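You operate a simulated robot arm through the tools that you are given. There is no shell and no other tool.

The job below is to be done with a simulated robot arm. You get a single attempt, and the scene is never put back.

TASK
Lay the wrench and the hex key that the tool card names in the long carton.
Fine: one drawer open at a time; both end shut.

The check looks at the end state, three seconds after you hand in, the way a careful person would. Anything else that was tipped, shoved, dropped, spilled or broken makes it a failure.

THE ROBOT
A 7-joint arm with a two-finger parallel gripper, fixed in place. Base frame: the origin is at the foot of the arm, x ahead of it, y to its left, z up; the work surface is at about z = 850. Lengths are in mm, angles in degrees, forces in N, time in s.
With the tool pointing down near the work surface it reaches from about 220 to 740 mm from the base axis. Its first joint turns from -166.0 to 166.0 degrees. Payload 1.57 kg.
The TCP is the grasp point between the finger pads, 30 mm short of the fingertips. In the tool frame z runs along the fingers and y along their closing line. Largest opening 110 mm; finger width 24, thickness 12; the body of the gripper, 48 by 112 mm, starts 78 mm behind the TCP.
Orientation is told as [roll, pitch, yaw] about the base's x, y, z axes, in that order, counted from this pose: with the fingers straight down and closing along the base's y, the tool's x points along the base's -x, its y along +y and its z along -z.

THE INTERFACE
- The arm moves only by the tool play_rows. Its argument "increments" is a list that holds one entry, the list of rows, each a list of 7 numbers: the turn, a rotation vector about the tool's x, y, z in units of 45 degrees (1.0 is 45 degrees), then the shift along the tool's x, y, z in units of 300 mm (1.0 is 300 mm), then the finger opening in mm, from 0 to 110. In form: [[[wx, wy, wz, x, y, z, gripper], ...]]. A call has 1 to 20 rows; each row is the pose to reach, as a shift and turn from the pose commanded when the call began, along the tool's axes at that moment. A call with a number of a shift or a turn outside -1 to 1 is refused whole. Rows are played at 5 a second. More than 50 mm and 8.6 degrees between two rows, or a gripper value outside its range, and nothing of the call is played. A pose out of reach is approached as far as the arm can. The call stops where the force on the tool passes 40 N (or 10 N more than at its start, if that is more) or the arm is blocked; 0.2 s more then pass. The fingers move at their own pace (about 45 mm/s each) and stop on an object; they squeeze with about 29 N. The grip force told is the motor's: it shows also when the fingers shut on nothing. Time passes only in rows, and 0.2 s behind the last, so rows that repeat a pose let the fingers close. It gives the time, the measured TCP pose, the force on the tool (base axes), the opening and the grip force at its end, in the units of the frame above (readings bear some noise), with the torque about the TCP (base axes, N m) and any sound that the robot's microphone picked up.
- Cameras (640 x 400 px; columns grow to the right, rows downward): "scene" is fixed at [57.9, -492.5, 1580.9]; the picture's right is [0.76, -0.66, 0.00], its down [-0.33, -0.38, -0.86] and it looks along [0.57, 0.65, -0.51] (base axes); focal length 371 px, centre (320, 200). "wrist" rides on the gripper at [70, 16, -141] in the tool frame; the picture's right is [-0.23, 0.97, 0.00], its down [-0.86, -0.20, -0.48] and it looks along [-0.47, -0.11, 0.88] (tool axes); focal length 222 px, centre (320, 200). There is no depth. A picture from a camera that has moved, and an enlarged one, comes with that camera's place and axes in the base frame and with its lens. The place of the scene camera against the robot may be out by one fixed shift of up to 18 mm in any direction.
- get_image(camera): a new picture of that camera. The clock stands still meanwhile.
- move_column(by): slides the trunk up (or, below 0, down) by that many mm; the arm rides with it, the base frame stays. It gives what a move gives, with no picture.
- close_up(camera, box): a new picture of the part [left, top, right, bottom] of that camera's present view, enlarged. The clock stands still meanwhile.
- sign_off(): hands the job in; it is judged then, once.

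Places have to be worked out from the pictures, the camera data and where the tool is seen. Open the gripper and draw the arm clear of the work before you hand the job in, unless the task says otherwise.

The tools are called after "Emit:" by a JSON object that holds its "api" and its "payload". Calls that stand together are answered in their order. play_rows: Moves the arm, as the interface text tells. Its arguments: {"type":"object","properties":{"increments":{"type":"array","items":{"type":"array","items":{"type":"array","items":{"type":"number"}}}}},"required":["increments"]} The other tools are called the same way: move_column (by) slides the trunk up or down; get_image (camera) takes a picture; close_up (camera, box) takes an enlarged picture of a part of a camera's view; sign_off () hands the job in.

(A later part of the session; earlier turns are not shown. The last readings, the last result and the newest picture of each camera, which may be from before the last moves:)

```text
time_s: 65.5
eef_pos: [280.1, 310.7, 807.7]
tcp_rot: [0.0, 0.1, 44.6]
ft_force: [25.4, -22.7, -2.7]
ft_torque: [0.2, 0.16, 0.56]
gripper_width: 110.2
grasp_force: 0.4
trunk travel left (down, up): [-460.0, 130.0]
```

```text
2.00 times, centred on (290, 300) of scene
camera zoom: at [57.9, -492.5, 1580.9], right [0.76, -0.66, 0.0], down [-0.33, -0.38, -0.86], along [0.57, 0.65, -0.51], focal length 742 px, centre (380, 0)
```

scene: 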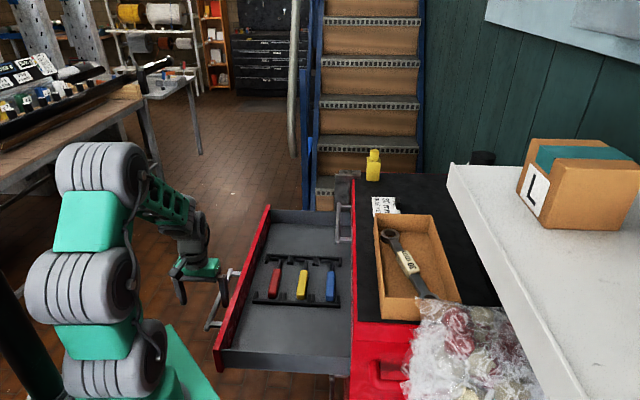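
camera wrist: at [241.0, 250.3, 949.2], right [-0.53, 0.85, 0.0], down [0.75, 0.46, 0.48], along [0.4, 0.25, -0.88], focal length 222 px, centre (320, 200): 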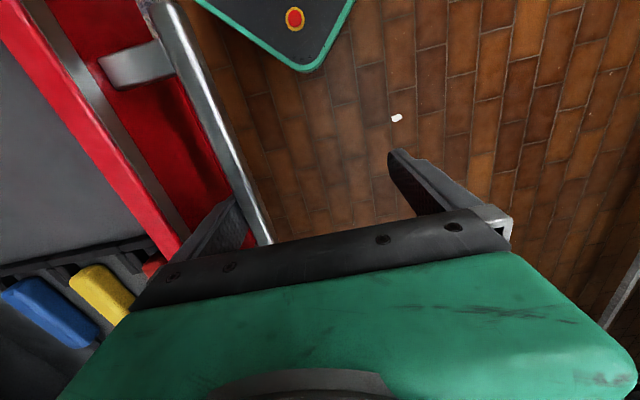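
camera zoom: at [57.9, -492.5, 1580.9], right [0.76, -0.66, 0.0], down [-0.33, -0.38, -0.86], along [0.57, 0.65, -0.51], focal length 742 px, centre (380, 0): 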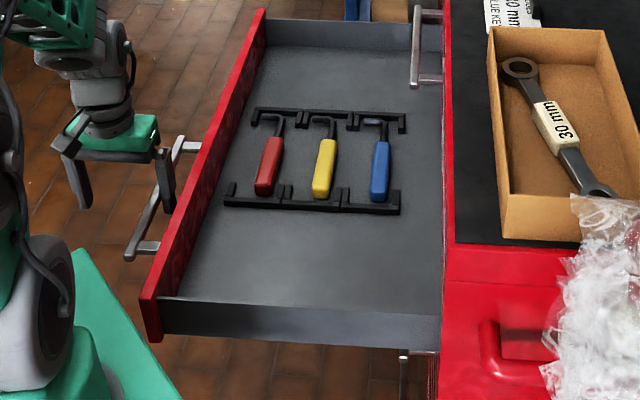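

The drawer reached its stop (34 N), face at d≈67. I ease back 13 mm so the finger is free in the gap, then rise straight out.

Emit:
{"api": "play_rows", "payload": {"increments": [[[0, 0, 0, 0, -0.015, 0, 110], [0, 0, 0, 0, -0.03, 0, 110], [0, 0, 0, 0, -0.043, 0, 110], [0, 0, 0, 0, -0.043, 0, 110], [0, 0, 0, 0, -0.043, -0.05, 110], [0, 0, 0, 0, -0.043, -0.15, 110], [0, 0, 0, 0, -0.043, -0.28, 110], [0, 0, 0, 0, -0.043, -0.42, 110], [0, 0, 0, 0, -0.043, -0.56, 110], [0, 0, 0, 0, -0.043, -0.7, 110], [0, 0, 0, 0, -0.043, -0.8, 110], [0, 0, 0, 0, -0.043, -0.8, 110]]]}}

Emit:
{"api": "get_image", "payload": {"camera": "scene"}}

Emit:
{"api": "get_image", "payload": {"camera": "wrist"}}

```text
time_s: 68.1
eef_pos: [287.1, 303.7, 1048.5]
tcp_rot: [0.2, 0.1, 44.9]
ft_force: [-1.9, -0.3, 0.3]
ft_torque: [-0.02, -0.01, -0.03]
gripper_width: 110.1
grasp_force: 0.1
trunk travel left (down, up): [-460.0, 130.0]
```

```text
taken
```

scene: 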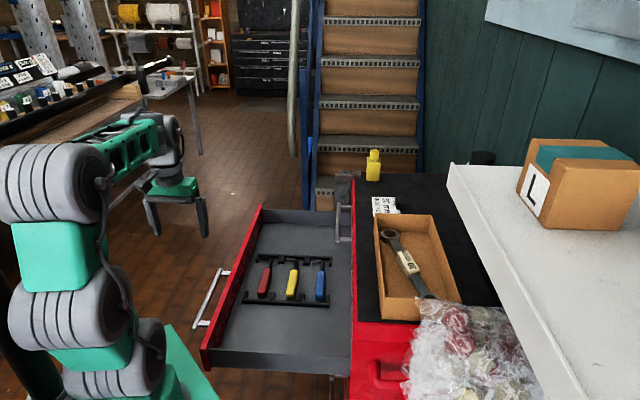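

```text
taken
camera wrist: at [226.5, 266.2, 1190.0], right [-0.53, 0.85, 0.0], down [0.75, 0.46, 0.48], along [0.4, 0.25, -0.88], focal length 222 px, centre (320, 200)
```

wrist: 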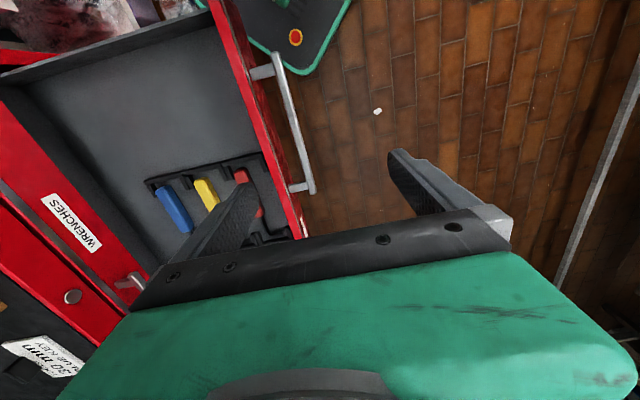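

The drawer stays open. I travel over the drawer toward the blue key (estimated near s≈530, d≈329) in two calls, at z≈1000, narrowing the opening.

Emit:
{"api": "play_rows", "payload": {"increments": [[[0, 0, 0, -0.05, -0.14, 0, 90], [0, 0, 0, -0.1, -0.28, 0.02, 70], [0, 0, 0, -0.15, -0.42, 0.04, 60], [0, 0, 0, -0.19, -0.56, 0.06, 60], [0, 0, 0, -0.23, -0.7, 0.08, 60], [0, 0, 0, -0.27, -0.84, 0.1, 60], [0, 0, 0, -0.32, -0.98, 0.13, 60], [0, 0, 0, -0.32, -0.98, 0.13, 60]]]}}

Emit:
{"api": "get_image", "payload": {"camera": "wrist"}}

Emit:
{"api": "close_up", "payload": {"camera": "wrist", "box": [180, 0, 460, 220]}}

```text
time_s: 69.9
eef_pos: [562.1, 162.5, 1006.0]
tcp_rot: [0.1, 0.1, 45.0]
ft_force: [-0.1, -0.7, 0.1]
ft_torque: [0.04, 0.04, -0.02]
gripper_width: 60.1
grasp_force: 0.0
trunk travel left (down, up): [-460.0, 130.0]
```

```text
taken
camera wrist: at [502.8, 125.4, 1148.7], right [-0.53, 0.85, 0.0], down [0.75, 0.46, 0.48], along [0.4, 0.25, -0.88], focal length 222 px, centre (320, 200)
```

wrist: 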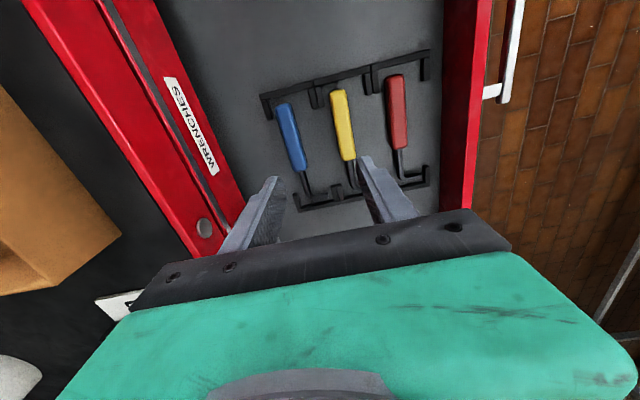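

```text
1.82 times, centred on (320, 110) of wrist
camera zoom: at [502.8, 125.4, 1148.7], right [-0.53, 0.85, 0.0], down [0.75, 0.46, 0.48], along [0.4, 0.25, -0.88], focal length 404 px, centre (320, 364)
```

zoom: 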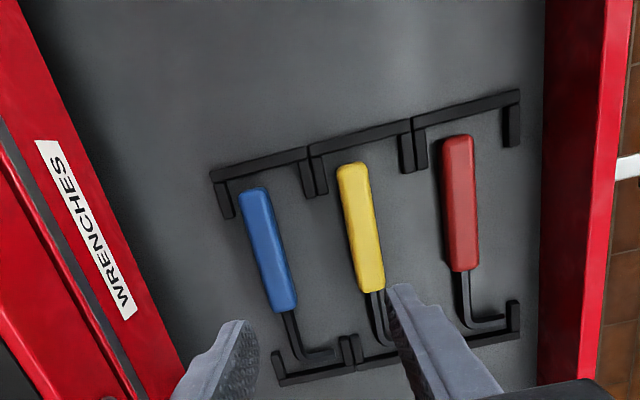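

The blue handle is around s≈513, d≈332. I take a second view from 80 mm back and lower for parallax to get its height.

Emit:
{"api": "play_rows", "payload": {"increments": [[[0, 0, 0, 0.1, -0.06, 0.05, 60], [0, 0, 0, 0.19, -0.11, 0.1, 60], [0, 0, 0, 0.2733, -0.16, 0.153, 60], [0, 0, 0, 0.2733, -0.16, 0.153, 60]]]}}

Emit:
{"api": "get_image", "payload": {"camera": "wrist"}}

Emit:
{"api": "close_up", "payload": {"camera": "wrist", "box": [200, 60, 440, 230]}}

```text
time_s: 70.9
eef_pos: [537.6, 69.6, 961.5]
tcp_rot: [0.1, 0.0, 44.8]
ft_force: [-0.1, 0.3, 0.3]
ft_torque: [-0.01, 0.0, -0.02]
gripper_width: 59.9
grasp_force: 0.2
trunk travel left (down, up): [-460.0, 130.0]
```

```text
taken
camera wrist: at [477.6, 33.7, 1103.2], right [-0.53, 0.85, 0.0], down [0.75, 0.46, 0.48], along [0.4, 0.25, -0.88], focal length 222 px, centre (320, 200)
```

wrist: 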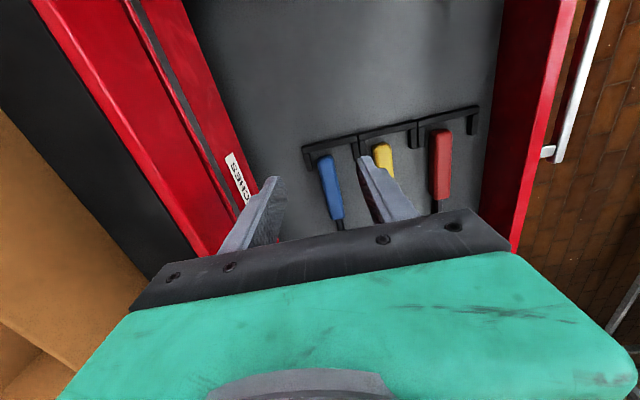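

```text
2.35 times, centred on (320, 145) of wrist
camera zoom: at [477.6, 33.7, 1103.2], right [-0.53, 0.85, 0.0], down [0.75, 0.46, 0.48], along [0.4, 0.25, -0.88], focal length 523 px, centre (320, 329)
```

zoom: 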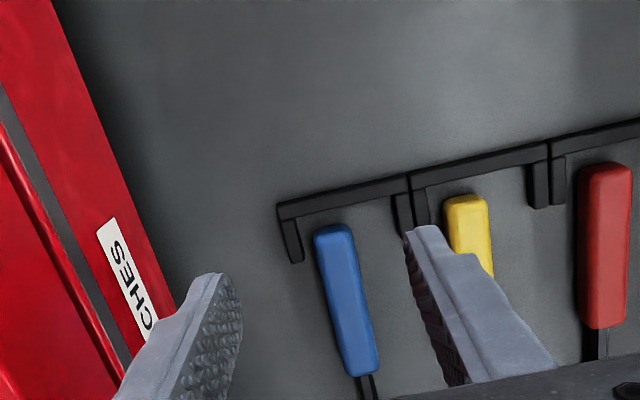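

Parallax gives the blue handle top at z≈778, spanning s≈466–571 at d≈331. I move over s=512 and descend to z≈818 (tips just above the handle) to verify alignment.

Emit:
{"api": "play_rows", "payload": {"increments": [[[0, 0, 0, -0.1, 0, 0, 60], [0, 0, 0, -0.2, 0, 0, 60], [0, 0, 0, -0.2753, 0, 0.05, 60], [0, 0, 0, -0.2753, 0, 0.16, 60], [0, 0, 0, -0.2753, 0, 0.27, 60], [0, 0, 0, -0.2753, 0, 0.37, 60], [0, 0, 0, -0.2753, 0, 0.44, 60], [0, 0, 0, -0.2753, 0, 0.478, 60], [0, 0, 0, -0.2753, 0, 0.478, 60]]]}}

Emit:
{"api": "close_up", "payload": {"camera": "wrist", "box": [200, 40, 440, 230]}}

Emit:
{"api": "close_up", "payload": {"camera": "scene", "box": [260, 220, 370, 320]}}

```text
time_s: 72.9
eef_pos: [594.8, 129.5, 818.7]
tcp_rot: [0.2, 0.2, 45.0]
ft_force: [-0.1, -0.5, 0.0]
ft_torque: [-0.01, -0.01, -0.01]
gripper_width: 60.0
grasp_force: 0.1
trunk travel left (down, up): [-460.0, 130.0]
```

```text
2.11 times, centred on (320, 135) of wrist
camera zoom: at [535.7, 92.0, 960.0], right [-0.53, 0.85, 0.0], down [0.75, 0.46, 0.48], along [0.4, 0.25, -0.88], focal length 468 px, centre (320, 337)
```

zoom: 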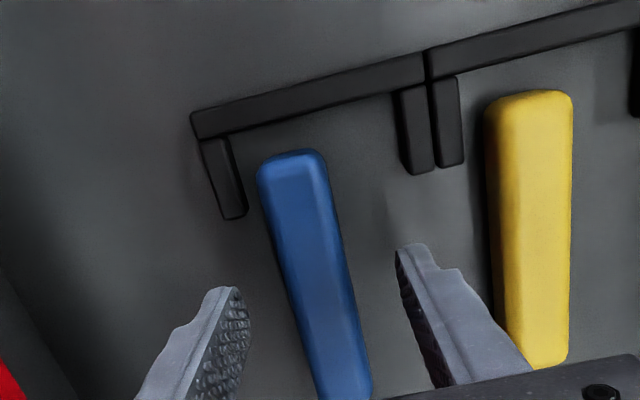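

```text
4.00 times, centred on (315, 270) of scene
camera zoom: at [57.9, -492.5, 1580.9], right [0.76, -0.66, 0.0], down [-0.33, -0.38, -0.86], along [0.57, 0.65, -0.51], focal length 1485 px, centre (340, -80)
```

zoom: 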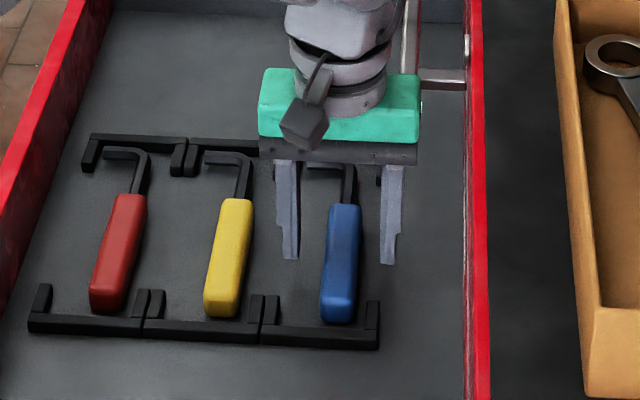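

The fingers straddle the blue handle evenly. I lower 29 mm in small steps, then close.

Emit:
{"api": "play_rows", "payload": {"increments": [[[0, 0, 0, 0, 0, 0.03, 60], [0, 0, 0, 0, 0, 0.06, 60], [0, 0, 0, 0, 0, 0.08, 60], [0, 0, 0, 0, 0, 0.097, 60], [0, 0, 0, 0, 0, 0.097, 60]]]}}

Emit:
{"api": "close_up", "payload": {"camera": "scene", "box": [260, 220, 370, 320]}}

```text
time_s: 74.3
eef_pos: [597.5, 128.1, 795.1]
tcp_rot: [-0.1, -0.5, 44.8]
ft_force: [-8.4, -7.4, 13.7]
ft_torque: [0.08, 0.79, 0.45]
gripper_width: 61.2
grasp_force: 0.9
trunk travel left (down, up): [-460.0, 130.0]
stopped in row 5: the force on the tool passed its limit at 41 N (the readings are from after the stop); the commanded pose is now the measured one
```

```text
4.00 times, centred on (315, 270) of scene
camera zoom: at [57.9, -492.5, 1580.9], right [0.76, -0.66, 0.0], down [-0.33, -0.38, -0.86], along [0.57, 0.65, -0.51], focal length 1485 px, centre (340, -80)
```

zoom: 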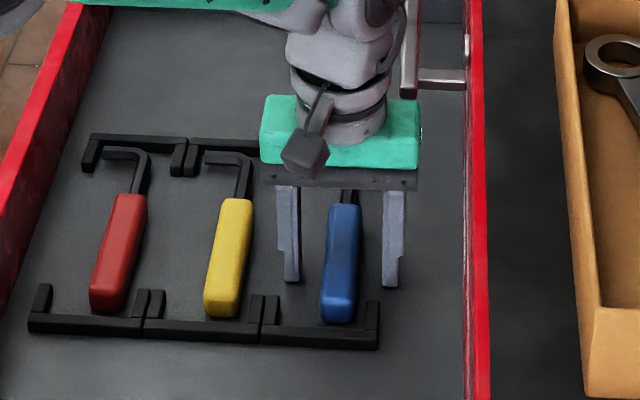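

The move stopped at z≈795 with 41 N. I need to know whether the fingertips met the drawer floor or the wrist met the upper handle, so I look closely at both views.

Emit:
{"api": "close_up", "payload": {"camera": "scene", "box": [290, 160, 390, 260]}}

Emit:
{"api": "close_up", "payload": {"camera": "wrist", "box": [200, 40, 440, 230]}}

Emit:
{"api": "get_image", "payload": {"camera": "scene"}}

```text
4.00 times, centred on (340, 210) of scene
camera zoom: at [57.9, -492.5, 1580.9], right [0.76, -0.66, 0.0], down [-0.33, -0.38, -0.86], along [0.57, 0.65, -0.51], focal length 1485 px, centre (240, 160)
```

zoom: 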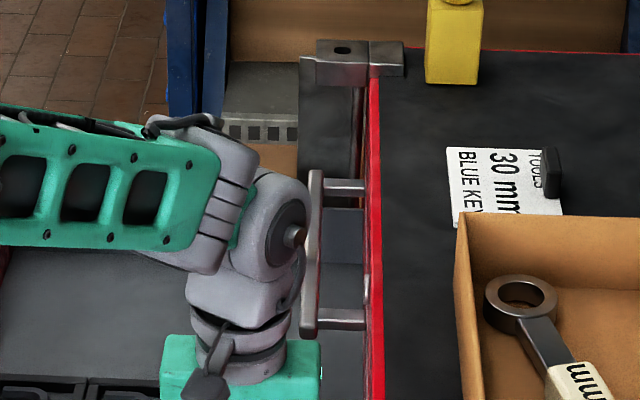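

```text
2.11 times, centred on (320, 135) of wrist
camera zoom: at [535.4, 91.0, 936.3], right [-0.53, 0.85, 0.0], down [0.74, 0.46, 0.48], along [0.41, 0.25, -0.87], focal length 468 px, centre (320, 337)
```

zoom: 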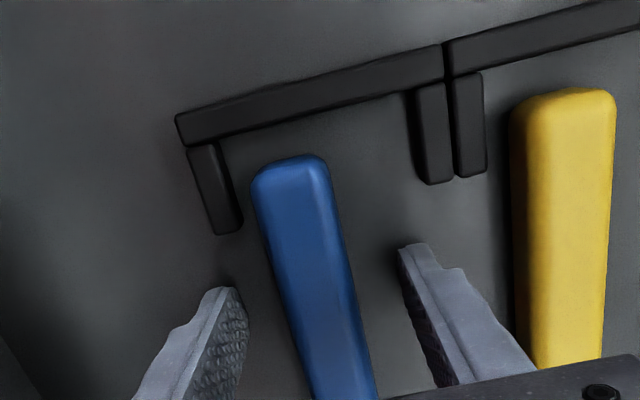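

```text
taken
```

scene: 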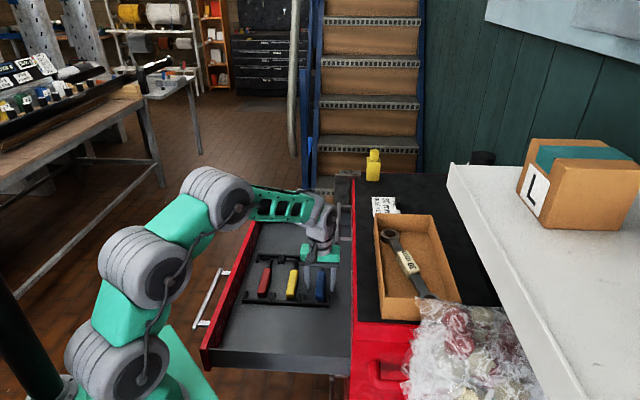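

The wrist and gripper body are clear of the upper handle (≥30 mm); the fingertips touched the drawer floor at z≈765. I raise 4 mm, correct the small tilt, and check the force before closing.

Emit:
{"api": "play_rows", "payload": {"increments": [[[0, 0.011, 0.004, 0, 0, -0.008, 60], [0, 0.011, 0.004, 0, 0, -0.014, 60], [0, 0.011, 0.004, 0, 0, -0.014, 60]]]}}

```text
time_s: 75.1
eef_pos: [596.8, 129.1, 795.7]
tcp_rot: [-0.1, 0.3, 44.8]
ft_force: [-0.7, 0.3, 0.3]
ft_torque: [-0.01, 0.01, -0.02]
gripper_width: 59.9
grasp_force: 0.1
trunk travel left (down, up): [-460.0, 130.0]
```

Force is back to zero at z≈796. I close the gripper on the blue handle.

Emit:
{"api": "play_rows", "payload": {"increments": [[[0, 0, 0, 0, 0, 0, 45], [0, 0, 0, 0, 0, 0, 30], [0, 0, 0, 0, 0, 0, 5], [0, 0, 0, 0, 0, 0, 5], [0, 0, 0, 0, 0, 0, 5], [0, 0, 0, 0, 0, 0, 5]]]}}

Emit:
{"api": "close_up", "payload": {"camera": "wrist", "box": [200, 40, 440, 230]}}

```text
time_s: 76.5
eef_pos: [598.2, 129.3, 797.2]
tcp_rot: [-0.1, 0.3, 44.7]
ft_force: [0.1, 0.5, -0.5]
ft_torque: [0.05, -0.03, -0.03]
gripper_width: 25.0
grasp_force: 28.3
trunk travel left (down, up): [-460.0, 130.0]
```

```text
2.11 times, centred on (320, 135) of wrist
camera zoom: at [537.1, 93.6, 938.5], right [-0.52, 0.85, 0.0], down [0.75, 0.46, 0.47], along [0.41, 0.25, -0.88], focal length 468 px, centre (320, 337)
```

zoom: 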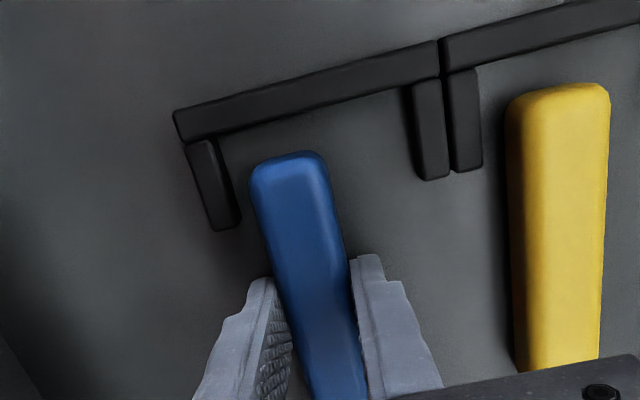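

Blue handle gripped at 25 mm. I lift straight up, slowly at first, then check the key hangs properly.

Emit:
{"api": "play_rows", "payload": {"increments": [[[0, 0, 0, 0, 0, -0.02, 5], [0, 0, 0, 0, 0, -0.05, 5], [0, 0, 0, 0, 0, -0.1, 5], [0, 0, 0, 0, 0, -0.17, 5], [0, 0, 0, 0, 0, -0.25, 5], [0, 0, 0, 0, 0, -0.34, 5], [0, 0, 0, 0, 0, -0.44, 5], [0, 0, 0, 0, 0, -0.54, 5], [0, 0, 0, 0, 0, -0.64, 5], [0, 0, 0, 0, 0, -0.74, 5], [0, 0, 0, 0, 0, -0.84, 5], [0, 0, 0, 0, 0, -0.92, 5], [0, 0, 0, 0, 0, -0.97, 5], [0, 0, 0, 0, 0, -0.97, 5]]]}}

Emit:
{"api": "get_image", "payload": {"camera": "scene"}}

Emit:
{"api": "get_image", "payload": {"camera": "wrist"}}

Emit:
{"api": "close_up", "payload": {"camera": "scene", "box": [240, 130, 400, 310]}}

```text
time_s: 79.5
eef_pos: [596.9, 130.1, 1087.9]
tcp_rot: [-0.1, 0.3, 44.7]
ft_force: [0.3, 0.0, -1.7]
ft_torque: [-0.02, 0.03, -0.01]
gripper_width: 25.2
grasp_force: 28.9
trunk travel left (down, up): [-460.0, 130.0]
```

```text
taken
```

scene: 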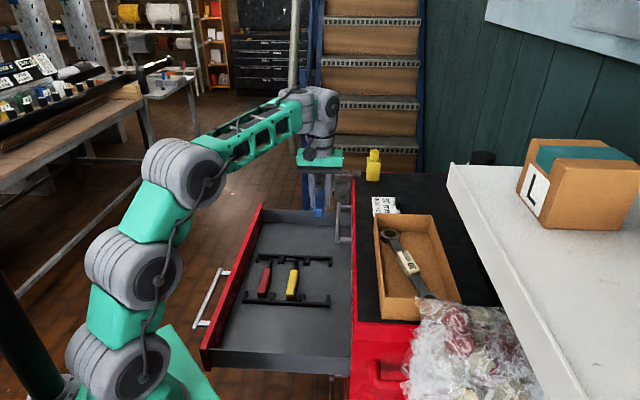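

```text
taken
camera wrist: at [537.7, 94.3, 1229.4], right [-0.52, 0.85, 0.0], down [0.75, 0.46, 0.47], along [0.41, 0.25, -0.88], focal length 222 px, centre (320, 200)
```

wrist: 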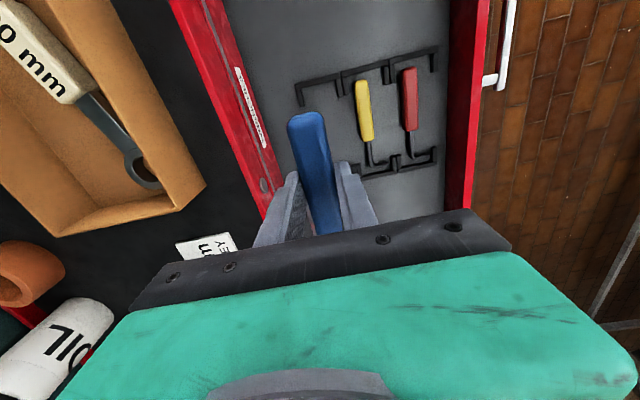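

```text
2.22 times, centred on (320, 220) of scene
camera zoom: at [57.9, -492.5, 1580.9], right [0.76, -0.66, 0.0], down [-0.33, -0.38, -0.86], along [0.57, 0.65, -0.51], focal length 825 px, centre (320, 156)
```

zoom: 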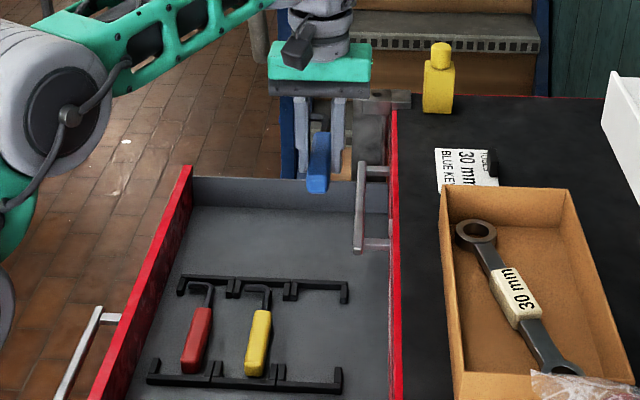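

The key hangs level. I plan to lay it in the carton's free near-left space, roughly s≈285, d≈523 with the same yaw, so I go up and across at z≈1150 and check the actual wrench position there.

Emit:
{"api": "play_rows", "payload": {"increments": [[[0, 0, 0, 0, 0, -0.1, 5], [0, 0, 0, 0, 0, -0.207, 5], [0, 0, 0, 0.08, -0.07, -0.207, 5], [0, 0, 0, 0.18, -0.155, -0.207, 5], [0, 0, 0, 0.28, -0.24, -0.207, 5], [0, 0, 0, 0.38, -0.325, -0.207, 5], [0, 0, 0, 0.48, -0.41, -0.207, 5], [0, 0, 0, 0.58, -0.495, -0.207, 5], [0, 0, 0, 0.68, -0.58, -0.207, 5], [0, 0, 0, 0.763, -0.643, -0.207, 5], [0, 0, 0, 0.763, -0.643, -0.207, 5]]]}}

Emit:
{"api": "get_image", "payload": {"camera": "wrist"}}

Emit:
{"api": "get_image", "payload": {"camera": "scene"}}

Emit:
{"api": "close_up", "payload": {"camera": "wrist", "box": [140, 0, 460, 240]}}

```text
time_s: 81.9
eef_pos: [570.9, -167.2, 1151.5]
tcp_rot: [0.0, 0.2, 44.7]
ft_force: [-0.8, 0.8, -2.4]
ft_torque: [0.0, 0.01, -0.01]
gripper_width: 25.2
grasp_force: 29.1
trunk travel left (down, up): [-460.0, 130.0]
```

```text
taken
camera wrist: at [511.1, -202.7, 1292.7], right [-0.52, 0.85, 0.0], down [0.75, 0.46, 0.47], along [0.41, 0.25, -0.88], focal length 222 px, centre (320, 200)
```

wrist: 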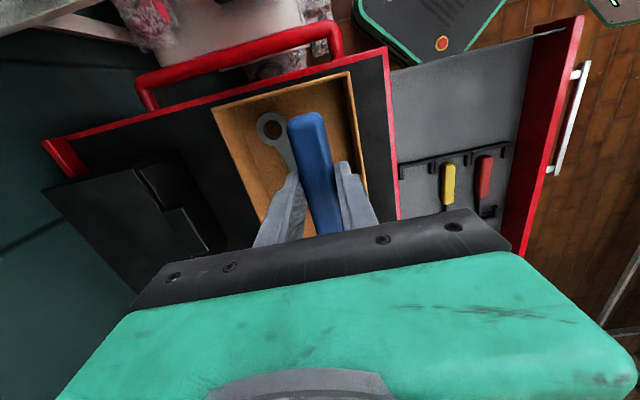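

```text
taken
```

scene: 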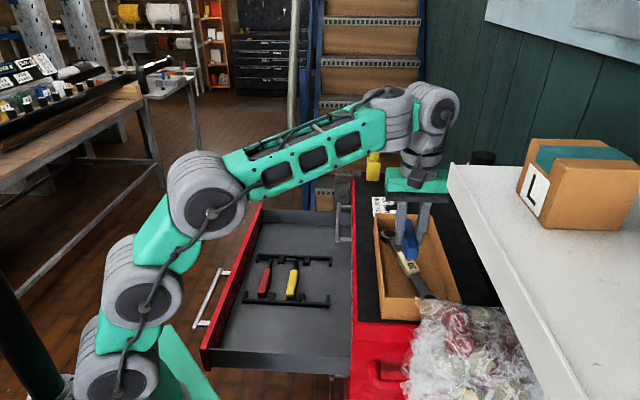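

```text
1.67 times, centred on (300, 120) of wrist
camera zoom: at [511.1, -202.7, 1292.7], right [-0.52, 0.85, 0.0], down [0.75, 0.46, 0.47], along [0.41, 0.25, -0.88], focal length 370 px, centre (353, 333)
```

zoom: 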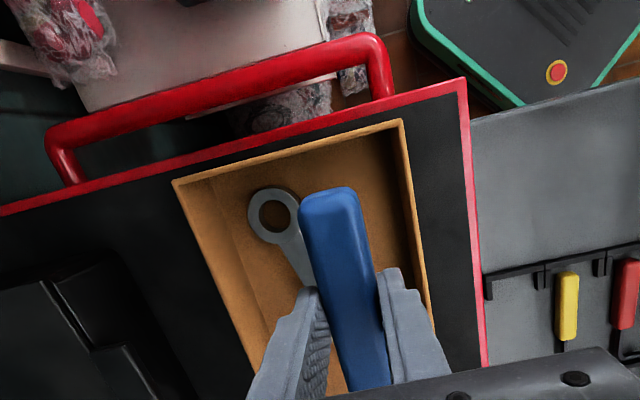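

Measured here: carton inner walls d≈480–620, near wall s≈223, wrench near ring at (257,578). I adjust to s≈276, d≈517 with the key turned 5° so the short leg clears the left wall, then lower to z≈1062 and recheck.

Emit:
{"api": "play_rows", "payload": {"increments": [[[0, 0, 0.104, 0.0317, 0.0163, 0, 5], [0, 0, 0.104, 0.0317, 0.0163, 0, 5], [0, 0, 0.104, 0.0317, 0.0163, 0.08, 5], [0, 0, 0.104, 0.0317, 0.0163, 0.16, 5], [0, 0, 0.104, 0.0317, 0.0163, 0.24, 5], [0, 0, 0.104, 0.0317, 0.0163, 0.298, 5], [0, 0, 0.104, 0.0317, 0.0163, 0.298, 5]]]}}

Emit:
{"api": "close_up", "payload": {"camera": "scene", "box": [360, 190, 480, 330]}}

Emit:
{"api": "close_up", "payload": {"camera": "wrist", "box": [140, 0, 460, 240]}}

```text
time_s: 83.5
eef_pos: [561.7, -170.9, 1062.3]
tcp_rot: [-0.1, 0.3, 40.0]
ft_force: [0.0, -0.1, -1.7]
ft_torque: [-0.04, 0.06, -0.03]
gripper_width: 25.1
grasp_force: 29.3
trunk travel left (down, up): [-460.0, 130.0]
```

```text
2.86 times, centred on (420, 260) of scene
camera zoom: at [57.9, -492.5, 1580.9], right [0.76, -0.66, 0.0], down [-0.33, -0.38, -0.86], along [0.57, 0.65, -0.51], focal length 1061 px, centre (34, 29)
```

zoom: 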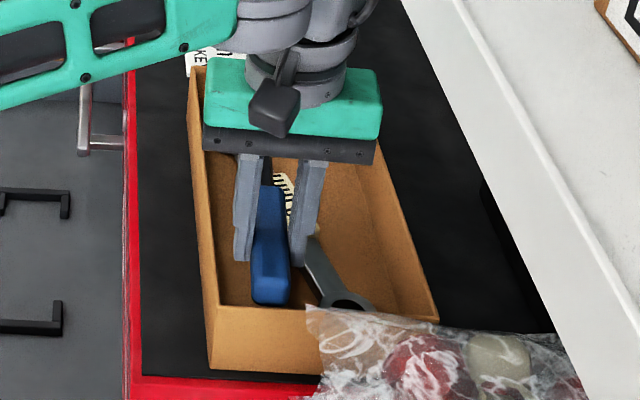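

```text
1.67 times, centred on (300, 120) of wrist
camera zoom: at [498.2, -201.6, 1203.6], right [-0.45, 0.89, 0.0], down [0.78, 0.4, 0.48], along [0.42, 0.21, -0.88], focal length 370 px, centre (353, 333)
```

zoom: 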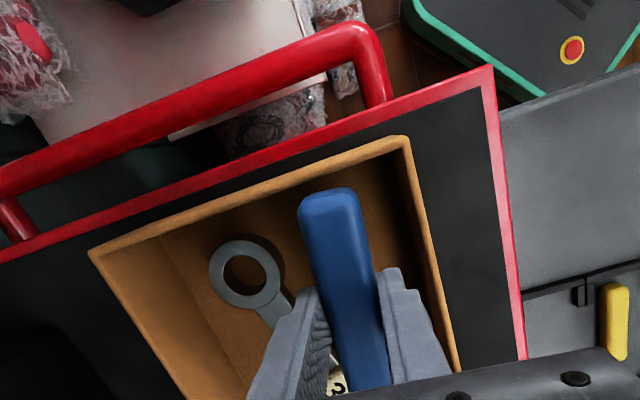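

Aligned: the key is inside the walls beside the wrench. I lower to z≈1030 in small steps.

Emit:
{"api": "play_rows", "payload": {"increments": [[[0, 0, 0, 0, 0, 0.03, 5], [0, 0, 0, 0, 0, 0.06, 5], [0, 0, 0, 0, 0, 0.085, 5], [0, 0, 0, 0, 0, 0.107, 5], [0, 0, 0, 0, 0, 0.107, 5]]]}}

Emit:
{"api": "close_up", "payload": {"camera": "scene", "box": [360, 190, 480, 330]}}

Emit:
{"api": "close_up", "payload": {"camera": "wrist", "box": [140, 0, 460, 240]}}

```text
time_s: 84.7
eef_pos: [561.7, -171.3, 1031.3]
tcp_rot: [-0.3, 0.1, 40.0]
ft_force: [1.0, -1.3, 8.2]
ft_torque: [0.53, -0.75, -0.05]
gripper_width: 25.7
grasp_force: 29.4
trunk travel left (down, up): [-460.0, 130.0]
```

```text
2.86 times, centred on (420, 260) of scene
camera zoom: at [57.9, -492.5, 1580.9], right [0.76, -0.66, 0.0], down [-0.33, -0.38, -0.86], along [0.57, 0.65, -0.51], focal length 1061 px, centre (34, 29)
```

zoom: 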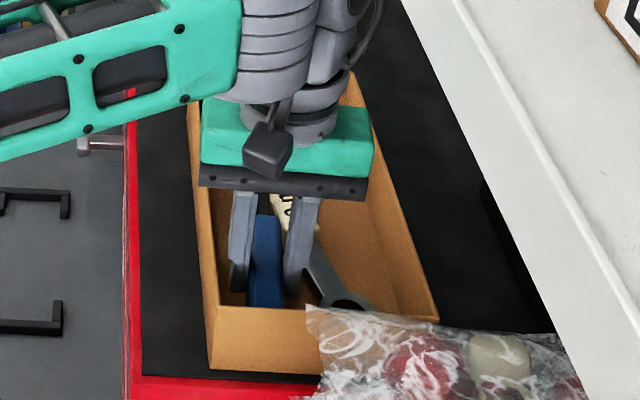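

```text
1.67 times, centred on (300, 120) of wrist
camera zoom: at [497.3, -201.7, 1173.1], right [-0.45, 0.89, 0.0], down [0.78, 0.4, 0.48], along [0.43, 0.21, -0.88], focal length 370 px, centre (353, 333)
```

zoom: 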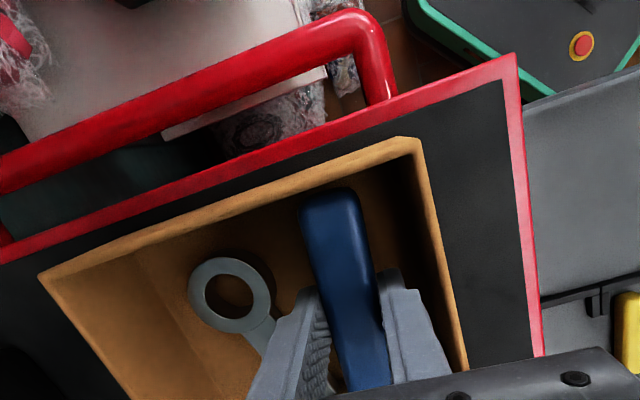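

The shaft has just touched the wrench's label (≈8 N at about s 367, d 533), as the gap there is a hair too narrow. I'll lay the butt end down by pivoting about that contact: tilt ~5.5° with ~8 mm lowering, so the key comes to rest gently.

Emit:
{"api": "play_rows", "payload": {"increments": [[[0, -0.03, 0, 0, 0, 0.004, 5], [0, -0.06, 0, 0, 0, 0.01, 5], [0, -0.09, 0, 0, 0, 0.017, 5], [0, -0.122, 0, 0, 0, 0.024, 5], [0, -0.122, 0, 0, 0, 0.024, 5]]]}}

Emit:
{"api": "close_up", "payload": {"camera": "scene", "box": [360, 190, 480, 330]}}

```text
time_s: 85.9
eef_pos: [561.3, -170.2, 1021.7]
tcp_rot: [0.0, -5.3, 40.0]
ft_force: [0.1, 0.3, -1.5]
ft_torque: [-0.01, 0.01, -0.02]
gripper_width: 25.6
grasp_force: 28.9
trunk travel left (down, up): [-460.0, 130.0]
```

```text
2.86 times, centred on (420, 260) of scene
camera zoom: at [57.9, -492.5, 1580.9], right [0.76, -0.66, 0.0], down [-0.33, -0.38, -0.86], along [0.57, 0.65, -0.51], focal length 1061 px, centre (34, 29)
```

zoom: 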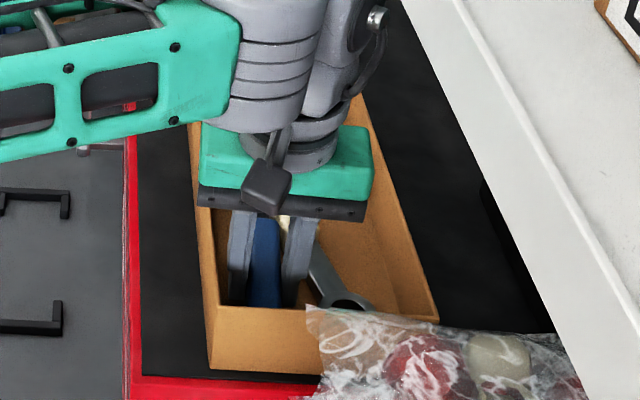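

No contact now; I lower a few millimetres more in 1.5 mm steps until the key just touches.

Emit:
{"api": "play_rows", "payload": {"increments": [[[0, 0, 0, 0, 0, 0.005, 5], [0, 0, 0, 0, 0, 0.01, 5], [0, 0, 0, 0, 0, 0.01, 5]]]}}

```text
time_s: 86.7
eef_pos: [560.4, -170.7, 1022.4]
tcp_rot: [-0.3, -5.3, 39.9]
ft_force: [0.0, 0.4, 12.4]
ft_torque: [0.18, -0.13, 0.07]
gripper_width: 25.3
grasp_force: 28.6
trunk travel left (down, up): [-460.0, 130.0]
```

Touching at both ends (resultant near the TCP). I relieve 1 mm and open the fingers to 38 mm.

Emit:
{"api": "play_rows", "payload": {"increments": [[[0, 0, 0, 0, 0, -0.003, 5], [0, 0, 0, 0, 0, -0.003, 28], [0, 0, 0, 0, 0, -0.003, 32], [0, 0, 0, 0, 0, -0.003, 38], [0, 0, 0, 0, 0, -0.003, 38], [0, 0, 0, 0, 0, -0.003, 38]]]}}

Emit:
{"api": "close_up", "payload": {"camera": "scene", "box": [360, 190, 480, 330]}}

Emit:
{"api": "close_up", "payload": {"camera": "wrist", "box": [140, 0, 460, 240]}}

```text
time_s: 88.1
eef_pos: [560.3, -170.9, 1019.9]
tcp_rot: [-0.1, -5.3, 40.0]
ft_force: [-0.7, 1.2, 0.0]
ft_torque: [0.0, 0.0, 0.03]
gripper_width: 38.1
grasp_force: 0.1
trunk travel left (down, up): [-460.0, 130.0]
```

```text
2.86 times, centred on (420, 260) of scene
camera zoom: at [57.9, -492.5, 1580.9], right [0.76, -0.66, 0.0], down [-0.33, -0.38, -0.86], along [0.57, 0.65, -0.51], focal length 1061 px, centre (34, 29)
```

zoom: 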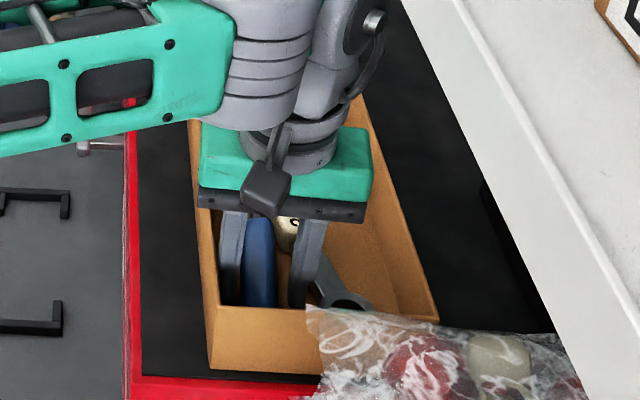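

```text
1.67 times, centred on (300, 120) of wrist
camera zoom: at [487.9, -210.2, 1155.4], right [-0.45, 0.89, 0.02], down [0.75, 0.37, 0.55], along [0.49, 0.27, -0.83], focal length 370 px, centre (353, 333)
```

zoom: 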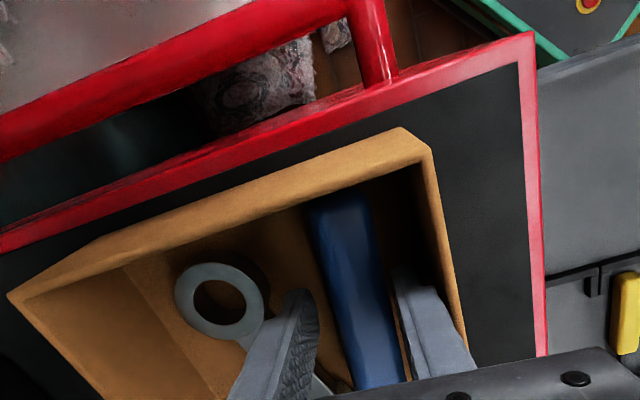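

The key is released with zero force. I withdraw along the tool axis.

Emit:
{"api": "play_rows", "payload": {"increments": [[[0, 0, 0, 0, 0, -0.03, 38], [0, 0, 0, 0, 0, -0.08, 38], [0, 0, 0, 0, 0, -0.16, 38], [0, 0, 0, 0, 0, -0.26, 38], [0, 0, 0, 0, 0, -0.36, 38], [0, 0, 0, 0, 0, -0.44, 38], [0, 0, 0, 0, 0, -0.44, 38]]]}}

Emit:
{"api": "close_up", "payload": {"camera": "scene", "box": [360, 190, 480, 330]}}

Emit:
{"api": "get_image", "payload": {"camera": "wrist"}}

Emit:
{"api": "close_up", "payload": {"camera": "wrist", "box": [180, 60, 400, 240]}}

```text
time_s: 89.7
eef_pos: [563.7, -203.9, 1138.9]
tcp_rot: [-2.5, -1.0, 40.1]
ft_force: [-0.4, -0.2, 1.3]
ft_torque: [0.01, 0.03, -0.01]
gripper_width: 38.1
grasp_force: 0.1
out of reach, approached as far as the arm can: row 5, 6, 7
trunk travel left (down, up): [-460.0, 130.0]
```

```text
2.86 times, centred on (420, 260) of scene
camera zoom: at [57.9, -492.5, 1580.9], right [0.76, -0.66, 0.0], down [-0.33, -0.38, -0.86], along [0.57, 0.65, -0.51], focal length 1061 px, centre (34, 29)
```

zoom: 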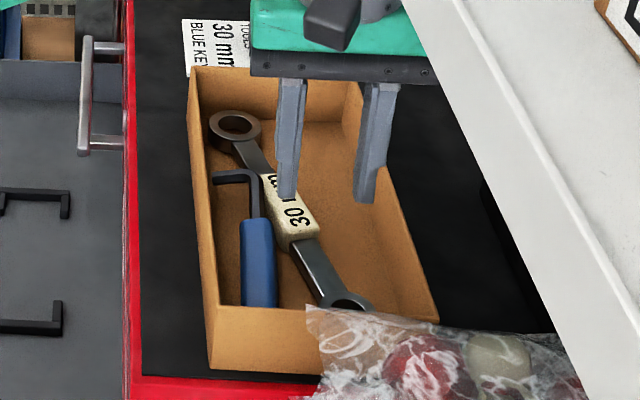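

```text
taken
camera wrist: at [495.0, -232.2, 1278.5], right [-0.45, 0.89, -0.04], down [0.76, 0.41, 0.5], along [0.46, 0.2, -0.86], focal length 222 px, centre (320, 200)
```

wrist: 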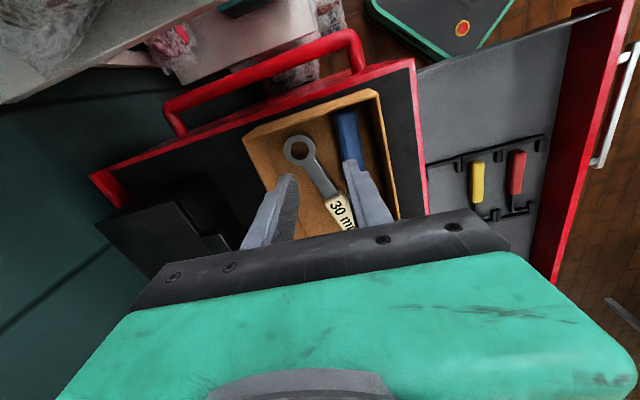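

```text
2.22 times, centred on (290, 150) of wrist
camera zoom: at [495.0, -232.2, 1278.5], right [-0.45, 0.89, -0.04], down [0.76, 0.41, 0.5], along [0.46, 0.2, -0.86], focal length 494 px, centre (387, 311)
```

zoom: 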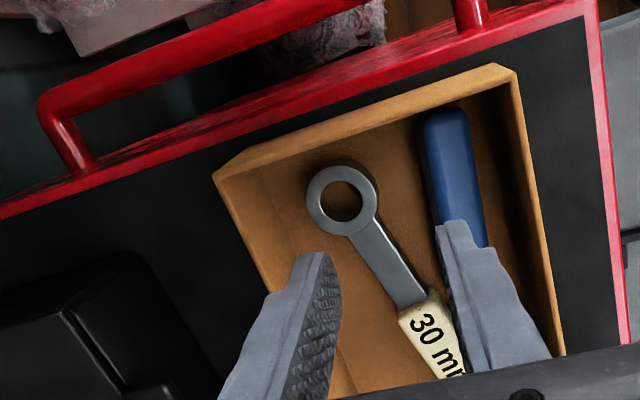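

The blue key is lying in the carton next to the wrench. The retreat hit a reach limit and drifted slightly, so I level the tool and move inward, away from the carton, before going to close the drawer.

Emit:
{"api": "play_rows", "payload": {"increments": [[[-0.02, 0.008, 0, -0.012, 0.1, 0, 38], [-0.04, 0.016, 0, -0.025, 0.22, 0, 38], [-0.0556, 0.022, 0, -0.04, 0.35, -0.02, 38], [-0.0556, 0.022, 0, -0.055, 0.48, -0.04, 38], [-0.0556, 0.022, 0, -0.07, 0.61, -0.067, 38], [-0.0556, 0.022, 0, -0.085, 0.72, -0.067, 38], [-0.0556, 0.022, 0, -0.095, 0.808, -0.067, 38], [-0.0556, 0.022, 0, -0.095, 0.808, -0.067, 38]]]}}

Emit:
{"api": "close_up", "payload": {"camera": "scene", "box": [360, 190, 480, 330]}}

Emit:
{"api": "get_image", "payload": {"camera": "scene"}}

```text
time_s: 91.5
eef_pos: [416.1, 25.4, 1174.9]
tcp_rot: [2.3, -4.3, 40.0]
ft_force: [0.6, -0.6, 0.2]
ft_torque: [0.03, -0.02, -0.01]
gripper_width: 38.0
grasp_force: 0.0
trunk travel left (down, up): [-460.0, 130.0]
```

```text
2.86 times, centred on (420, 260) of scene
camera zoom: at [57.9, -492.5, 1580.9], right [0.76, -0.66, 0.0], down [-0.33, -0.38, -0.86], along [0.57, 0.65, -0.51], focal length 1061 px, centre (34, 29)
```

zoom: 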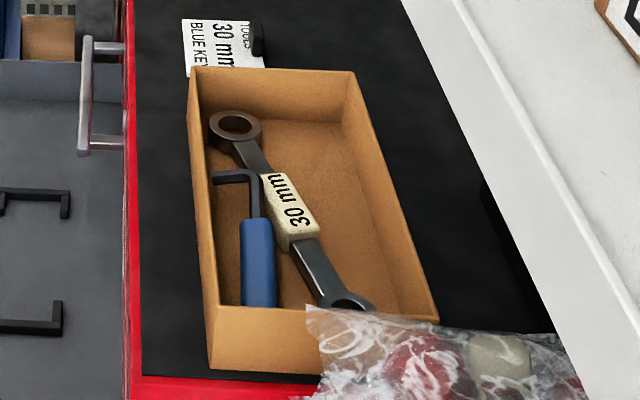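

```text
taken
```

scene: 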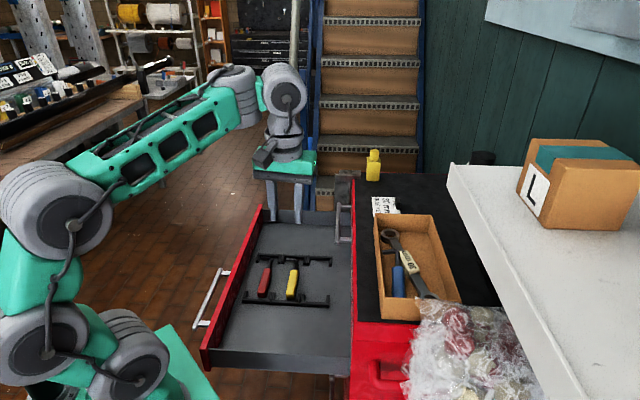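

Both tools rest in the carton and nothing else moved. I level the tool and head toward the outside of the open drawer front.

Emit:
{"api": "play_rows", "payload": {"increments": [[[0.02, 0.04, 0, -0.03, 0.1, 0.03, 20], [0.04, 0.08, 0, -0.06, 0.2, 0.07, 0], [0.051, 0.0956, 0, -0.09, 0.31, 0.11, 0], [0.051, 0.0956, 0, -0.12, 0.42, 0.15, 0], [0.051, 0.0956, 0, -0.142, 0.512, 0.2, 0], [0.051, 0.0956, 0, -0.142, 0.512, 0.2, 0]]]}}

Emit:
{"api": "play_rows", "payload": {"increments": [[[0, 0, 0.15, 0, 0, 0, 0], [0, 0, 0.3, 0, 0, 0, 0], [0, 0, 0.45, 0, 0, 0, 0], [0, 0, 0.6, 0, 0, 0, 0], [0, 0, 0.75, 0, 0, 0, 0], [0, 0, 0.9, 0, 0, 0, 0], [0, 0, 1.0, 0, 0, 0, 0], [0, 0, 1.0, 0, 0, 0, 0]]]}}

```text
time_s: 92.9
eef_pos: [350.9, 174.7, 1124.0]
tcp_rot: [0.1, 0.0, 40.1]
ft_force: [-0.5, 0.0, -0.2]
ft_torque: [0.01, 0.0, -0.01]
gripper_width: 0.1
grasp_force: 21.2
trunk travel left (down, up): [-460.0, 130.0]
```

```text
time_s: 94.7
eef_pos: [351.1, 172.9, 1123.9]
tcp_rot: [0.1, 0.0, -4.9]
ft_force: [0.7, 0.7, -0.2]
ft_torque: [-0.04, 0.0, 0.02]
gripper_width: 0.2
grasp_force: 21.5
trunk travel left (down, up): [-460.0, 130.0]
```

Level now; I finish turning to yaw −45 while moving to (288,299) at z≈1024, outside the drawer front.

Emit:
{"api": "play_rows", "payload": {"increments": [[[0, 0, 0.13, 0.035, 0.06, 0.04, 0], [0, 0, 0.26, 0.07, 0.12, 0.09, 0], [0, 0, 0.39, 0.105, 0.18, 0.14, 0], [0, 0, 0.52, 0.14, 0.24, 0.19, 0], [0, 0, 0.65, 0.175, 0.3, 0.24, 0], [0, 0, 0.78, 0.21, 0.35, 0.29, 0], [0, 0, 0.891, 0.245, 0.4, 0.333, 0], [0, 0, 0.891, 0.245, 0.4, 0.333, 0]]]}}

Emit:
{"api": "get_image", "payload": {"camera": "wrist"}}

Emit:
{"api": "get_image", "payload": {"camera": "scene"}}

Emit:
{"api": "close_up", "payload": {"camera": "wrist", "box": [120, 60, 520, 260]}}

```text
time_s: 96.5
eef_pos: [287.7, 299.7, 1024.7]
tcp_rot: [-0.1, 0.1, -45.1]
ft_force: [-1.2, 0.5, -0.2]
ft_torque: [-0.03, 0.02, 0.03]
gripper_width: 0.0
grasp_force: 21.2
trunk travel left (down, up): [-460.0, 130.0]
```

```text
taken
camera wrist: at [250.6, 361.6, 1165.6], right [0.85, 0.53, 0.0], down [0.46, -0.75, 0.48], along [0.25, -0.41, -0.88], focal length 222 px, centre (320, 200)
```

wrist: 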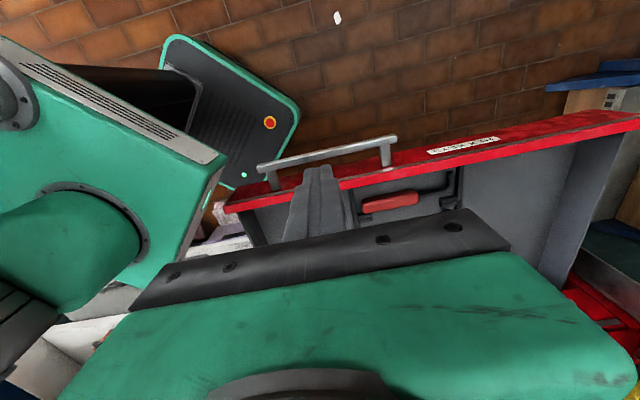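

```text
taken
```

scene: 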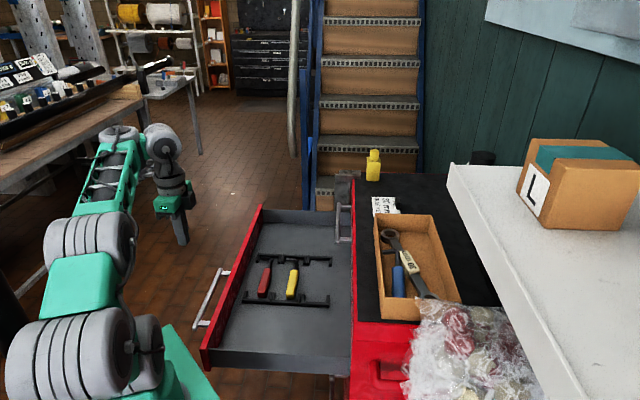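

```text
1.60 times, centred on (320, 160) of wrist
camera zoom: at [250.6, 361.6, 1165.6], right [0.85, 0.53, 0.0], down [0.46, -0.75, 0.48], along [0.25, -0.41, -0.88], focal length 355 px, centre (320, 264)
```

zoom: 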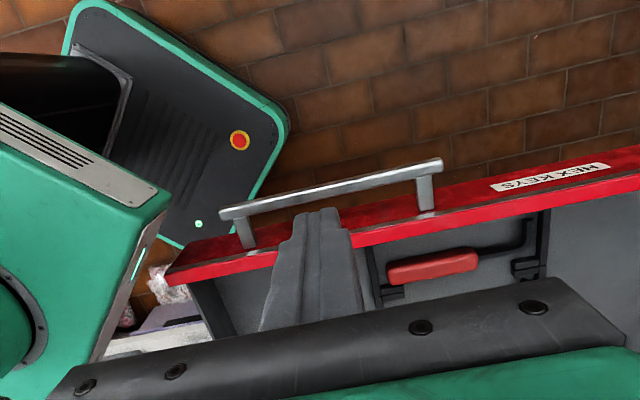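

The HEX KEYS handle bar is at d≈22 and my closed fingers are at d≈−8, just outside it. I shift 5 mm further out and lower to z≈812 beside the bar.

Emit:
{"api": "play_rows", "payload": {"increments": [[[0, 0, 0, 0.017, 0, 0.08, 0], [0, 0, 0, 0.017, 0, 0.2, 0], [0, 0, 0, 0.017, 0, 0.33, 0], [0, 0, 0, 0.017, 0, 0.46, 0], [0, 0, 0, 0.017, 0, 0.58, 0], [0, 0, 0, 0.017, 0, 0.66, 0], [0, 0, 0, 0.017, 0, 0.709, 0], [0, 0, 0, 0.017, 0, 0.709, 0]]]}}

Emit:
{"api": "get_image", "payload": {"camera": "wrist"}}

Emit:
{"api": "get_image", "payload": {"camera": "scene"}}

```text
time_s: 98.3
eef_pos: [324.9, 357.8, 968.2]
tcp_rot: [-0.5, -0.1, -45.0]
ft_force: [0.4, 0.4, 0.1]
ft_torque: [0.01, 0.0, 0.02]
gripper_width: 0.0
grasp_force: 20.7
out of reach, approached as far as the arm can: row 1, 2, 3, 4, 5, 6, 7, 8
trunk travel left (down, up): [-460.0, 130.0]
```

```text
taken
camera wrist: at [288.0, 420.5, 1109.5], right [0.85, 0.53, -0.01], down [0.47, -0.74, 0.48], along [0.25, -0.41, -0.88], focal length 222 px, centre (320, 200)
```

wrist: 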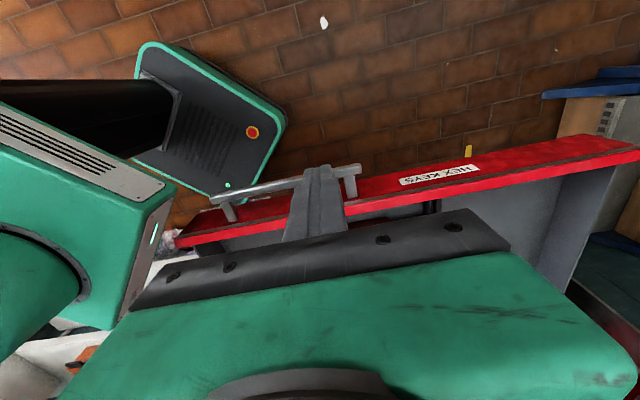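

```text
taken
```

scene: 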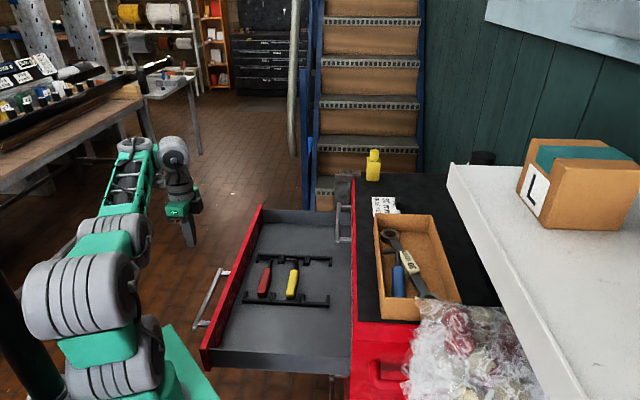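

That spot can't be reached at yaw −45. I'll instead use yaw 45 (reached fine while pulling) with the gripper fully open, pushing the bar with the outer face of the cabinet-side finger. First I rise and rotate back in two calls.

Emit:
{"api": "play_rows", "payload": {"increments": [[[0, 0, 0, 0, 0, -0.1, 0], [0, 0, -0.14, 0.01, -0.02, -0.2, 0], [0, 0, -0.28, 0.02, -0.04, -0.25, 0], [0, 0, -0.43, 0.035, -0.06, -0.25, 0], [0, 0, -0.57, 0.05, -0.08, -0.25, 0], [0, 0, -0.71, 0.06, -0.1, -0.25, 0], [0, 0, -0.86, 0.07, -0.118, -0.25, 0], [0, 0, -1.0, 0.0707, -0.118, -0.25, 0], [0, 0, -1.0, 0.0707, -0.118, -0.25, 0]]]}}

Emit:
{"api": "play_rows", "payload": {"increments": [[[0, 0, -0.15, 0, 0, 0, 0], [0, 0, -0.3, 0, 0, 0, 0], [0, 0, -0.45, 0, 0, 0, 0], [0, 0, -0.6, 0, 0, 0, 0], [0, 0, -0.75, 0, 0, 0, 0], [0, 0, -0.9, 0, 0, 0, 0], [0, 0, -1.0, 0, 0, 0, 0], [0, 0, -1.0, 0, 0, 0, 0]]]}}

```text
time_s: 100.3
eef_pos: [284.8, 348.3, 1042.6]
tcp_rot: [0.0, 0.2, 0.2]
ft_force: [0.3, 0.5, 0.2]
ft_torque: [-0.02, -0.02, -0.02]
gripper_width: 0.0
grasp_force: 21.3
trunk travel left (down, up): [-460.0, 130.0]
```

```text
time_s: 102.1
eef_pos: [283.4, 348.7, 1043.1]
tcp_rot: [0.1, 0.1, 45.1]
ft_force: [-0.1, -0.1, -0.7]
ft_torque: [-0.02, 0.03, 0.0]
gripper_width: 0.2
grasp_force: 20.9
trunk travel left (down, up): [-460.0, 130.0]
```

At yaw 45 again. I shift to s≈420, d≈−64, open fully, then lower toward z≈812 outside the bar, checking reachability.

Emit:
{"api": "play_rows", "payload": {"increments": [[[0, 0, 0, 0.05, 0.03, 0, 110], [0, 0, 0, 0.09, 0.06, 0, 110], [0, 0, 0, 0.09, 0.06, 0, 110], [0, 0, 0, 0.09, 0.06, 0, 110], [0, 0, 0, 0.09, 0.06, 0, 110], [0, 0, 0, 0.09, 0.06, 0, 110], [0, 0, 0, 0.09, 0.06, 0.1, 110], [0, 0, 0, 0.09, 0.06, 0.2, 110], [0, 0, 0, 0.09, 0.06, 0.3, 110], [0, 0, 0, 0.09, 0.06, 0.4, 110], [0, 0, 0, 0.09, 0.06, 0.4, 110]]]}}

Emit:
{"api": "get_image", "payload": {"camera": "wrist"}}

Emit:
{"api": "get_image", "payload": {"camera": "scene"}}

```text
time_s: 104.5
eef_pos: [296.1, 375.5, 963.7]
tcp_rot: [-3.4, 1.4, 45.1]
ft_force: [0.9, 0.4, -0.2]
ft_torque: [-0.05, 0.0, 0.02]
gripper_width: 110.2
grasp_force: 0.1
out of reach, approached as far as the arm can: row 7, 8, 9, 10
trunk travel left (down, up): [-460.0, 130.0]
```

```text
taken
camera wrist: at [232.6, 347.2, 1106.4], right [-0.53, 0.85, -0.07], down [0.73, 0.49, 0.47], along [0.43, 0.2, -0.88], focal length 222 px, centre (320, 200)
```

wrist: 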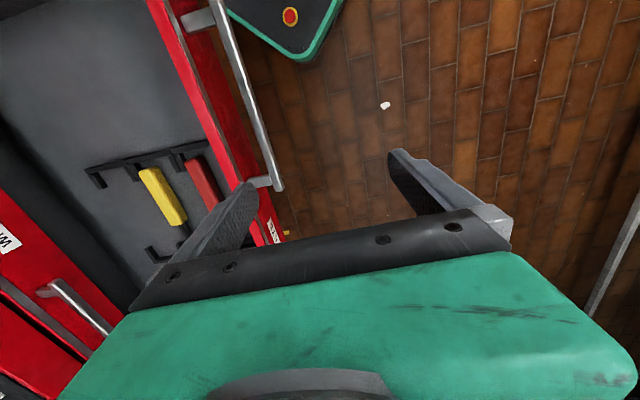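

```text
taken
```

scene: 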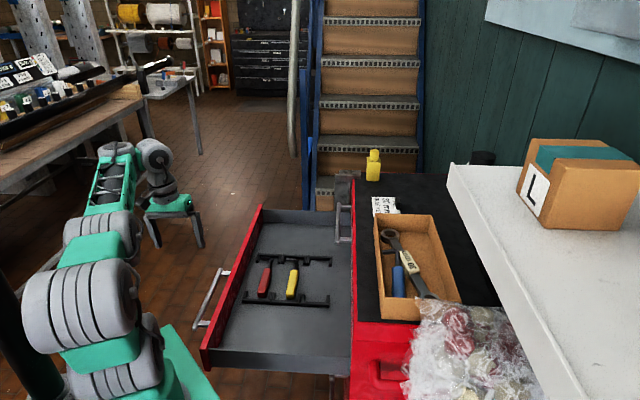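

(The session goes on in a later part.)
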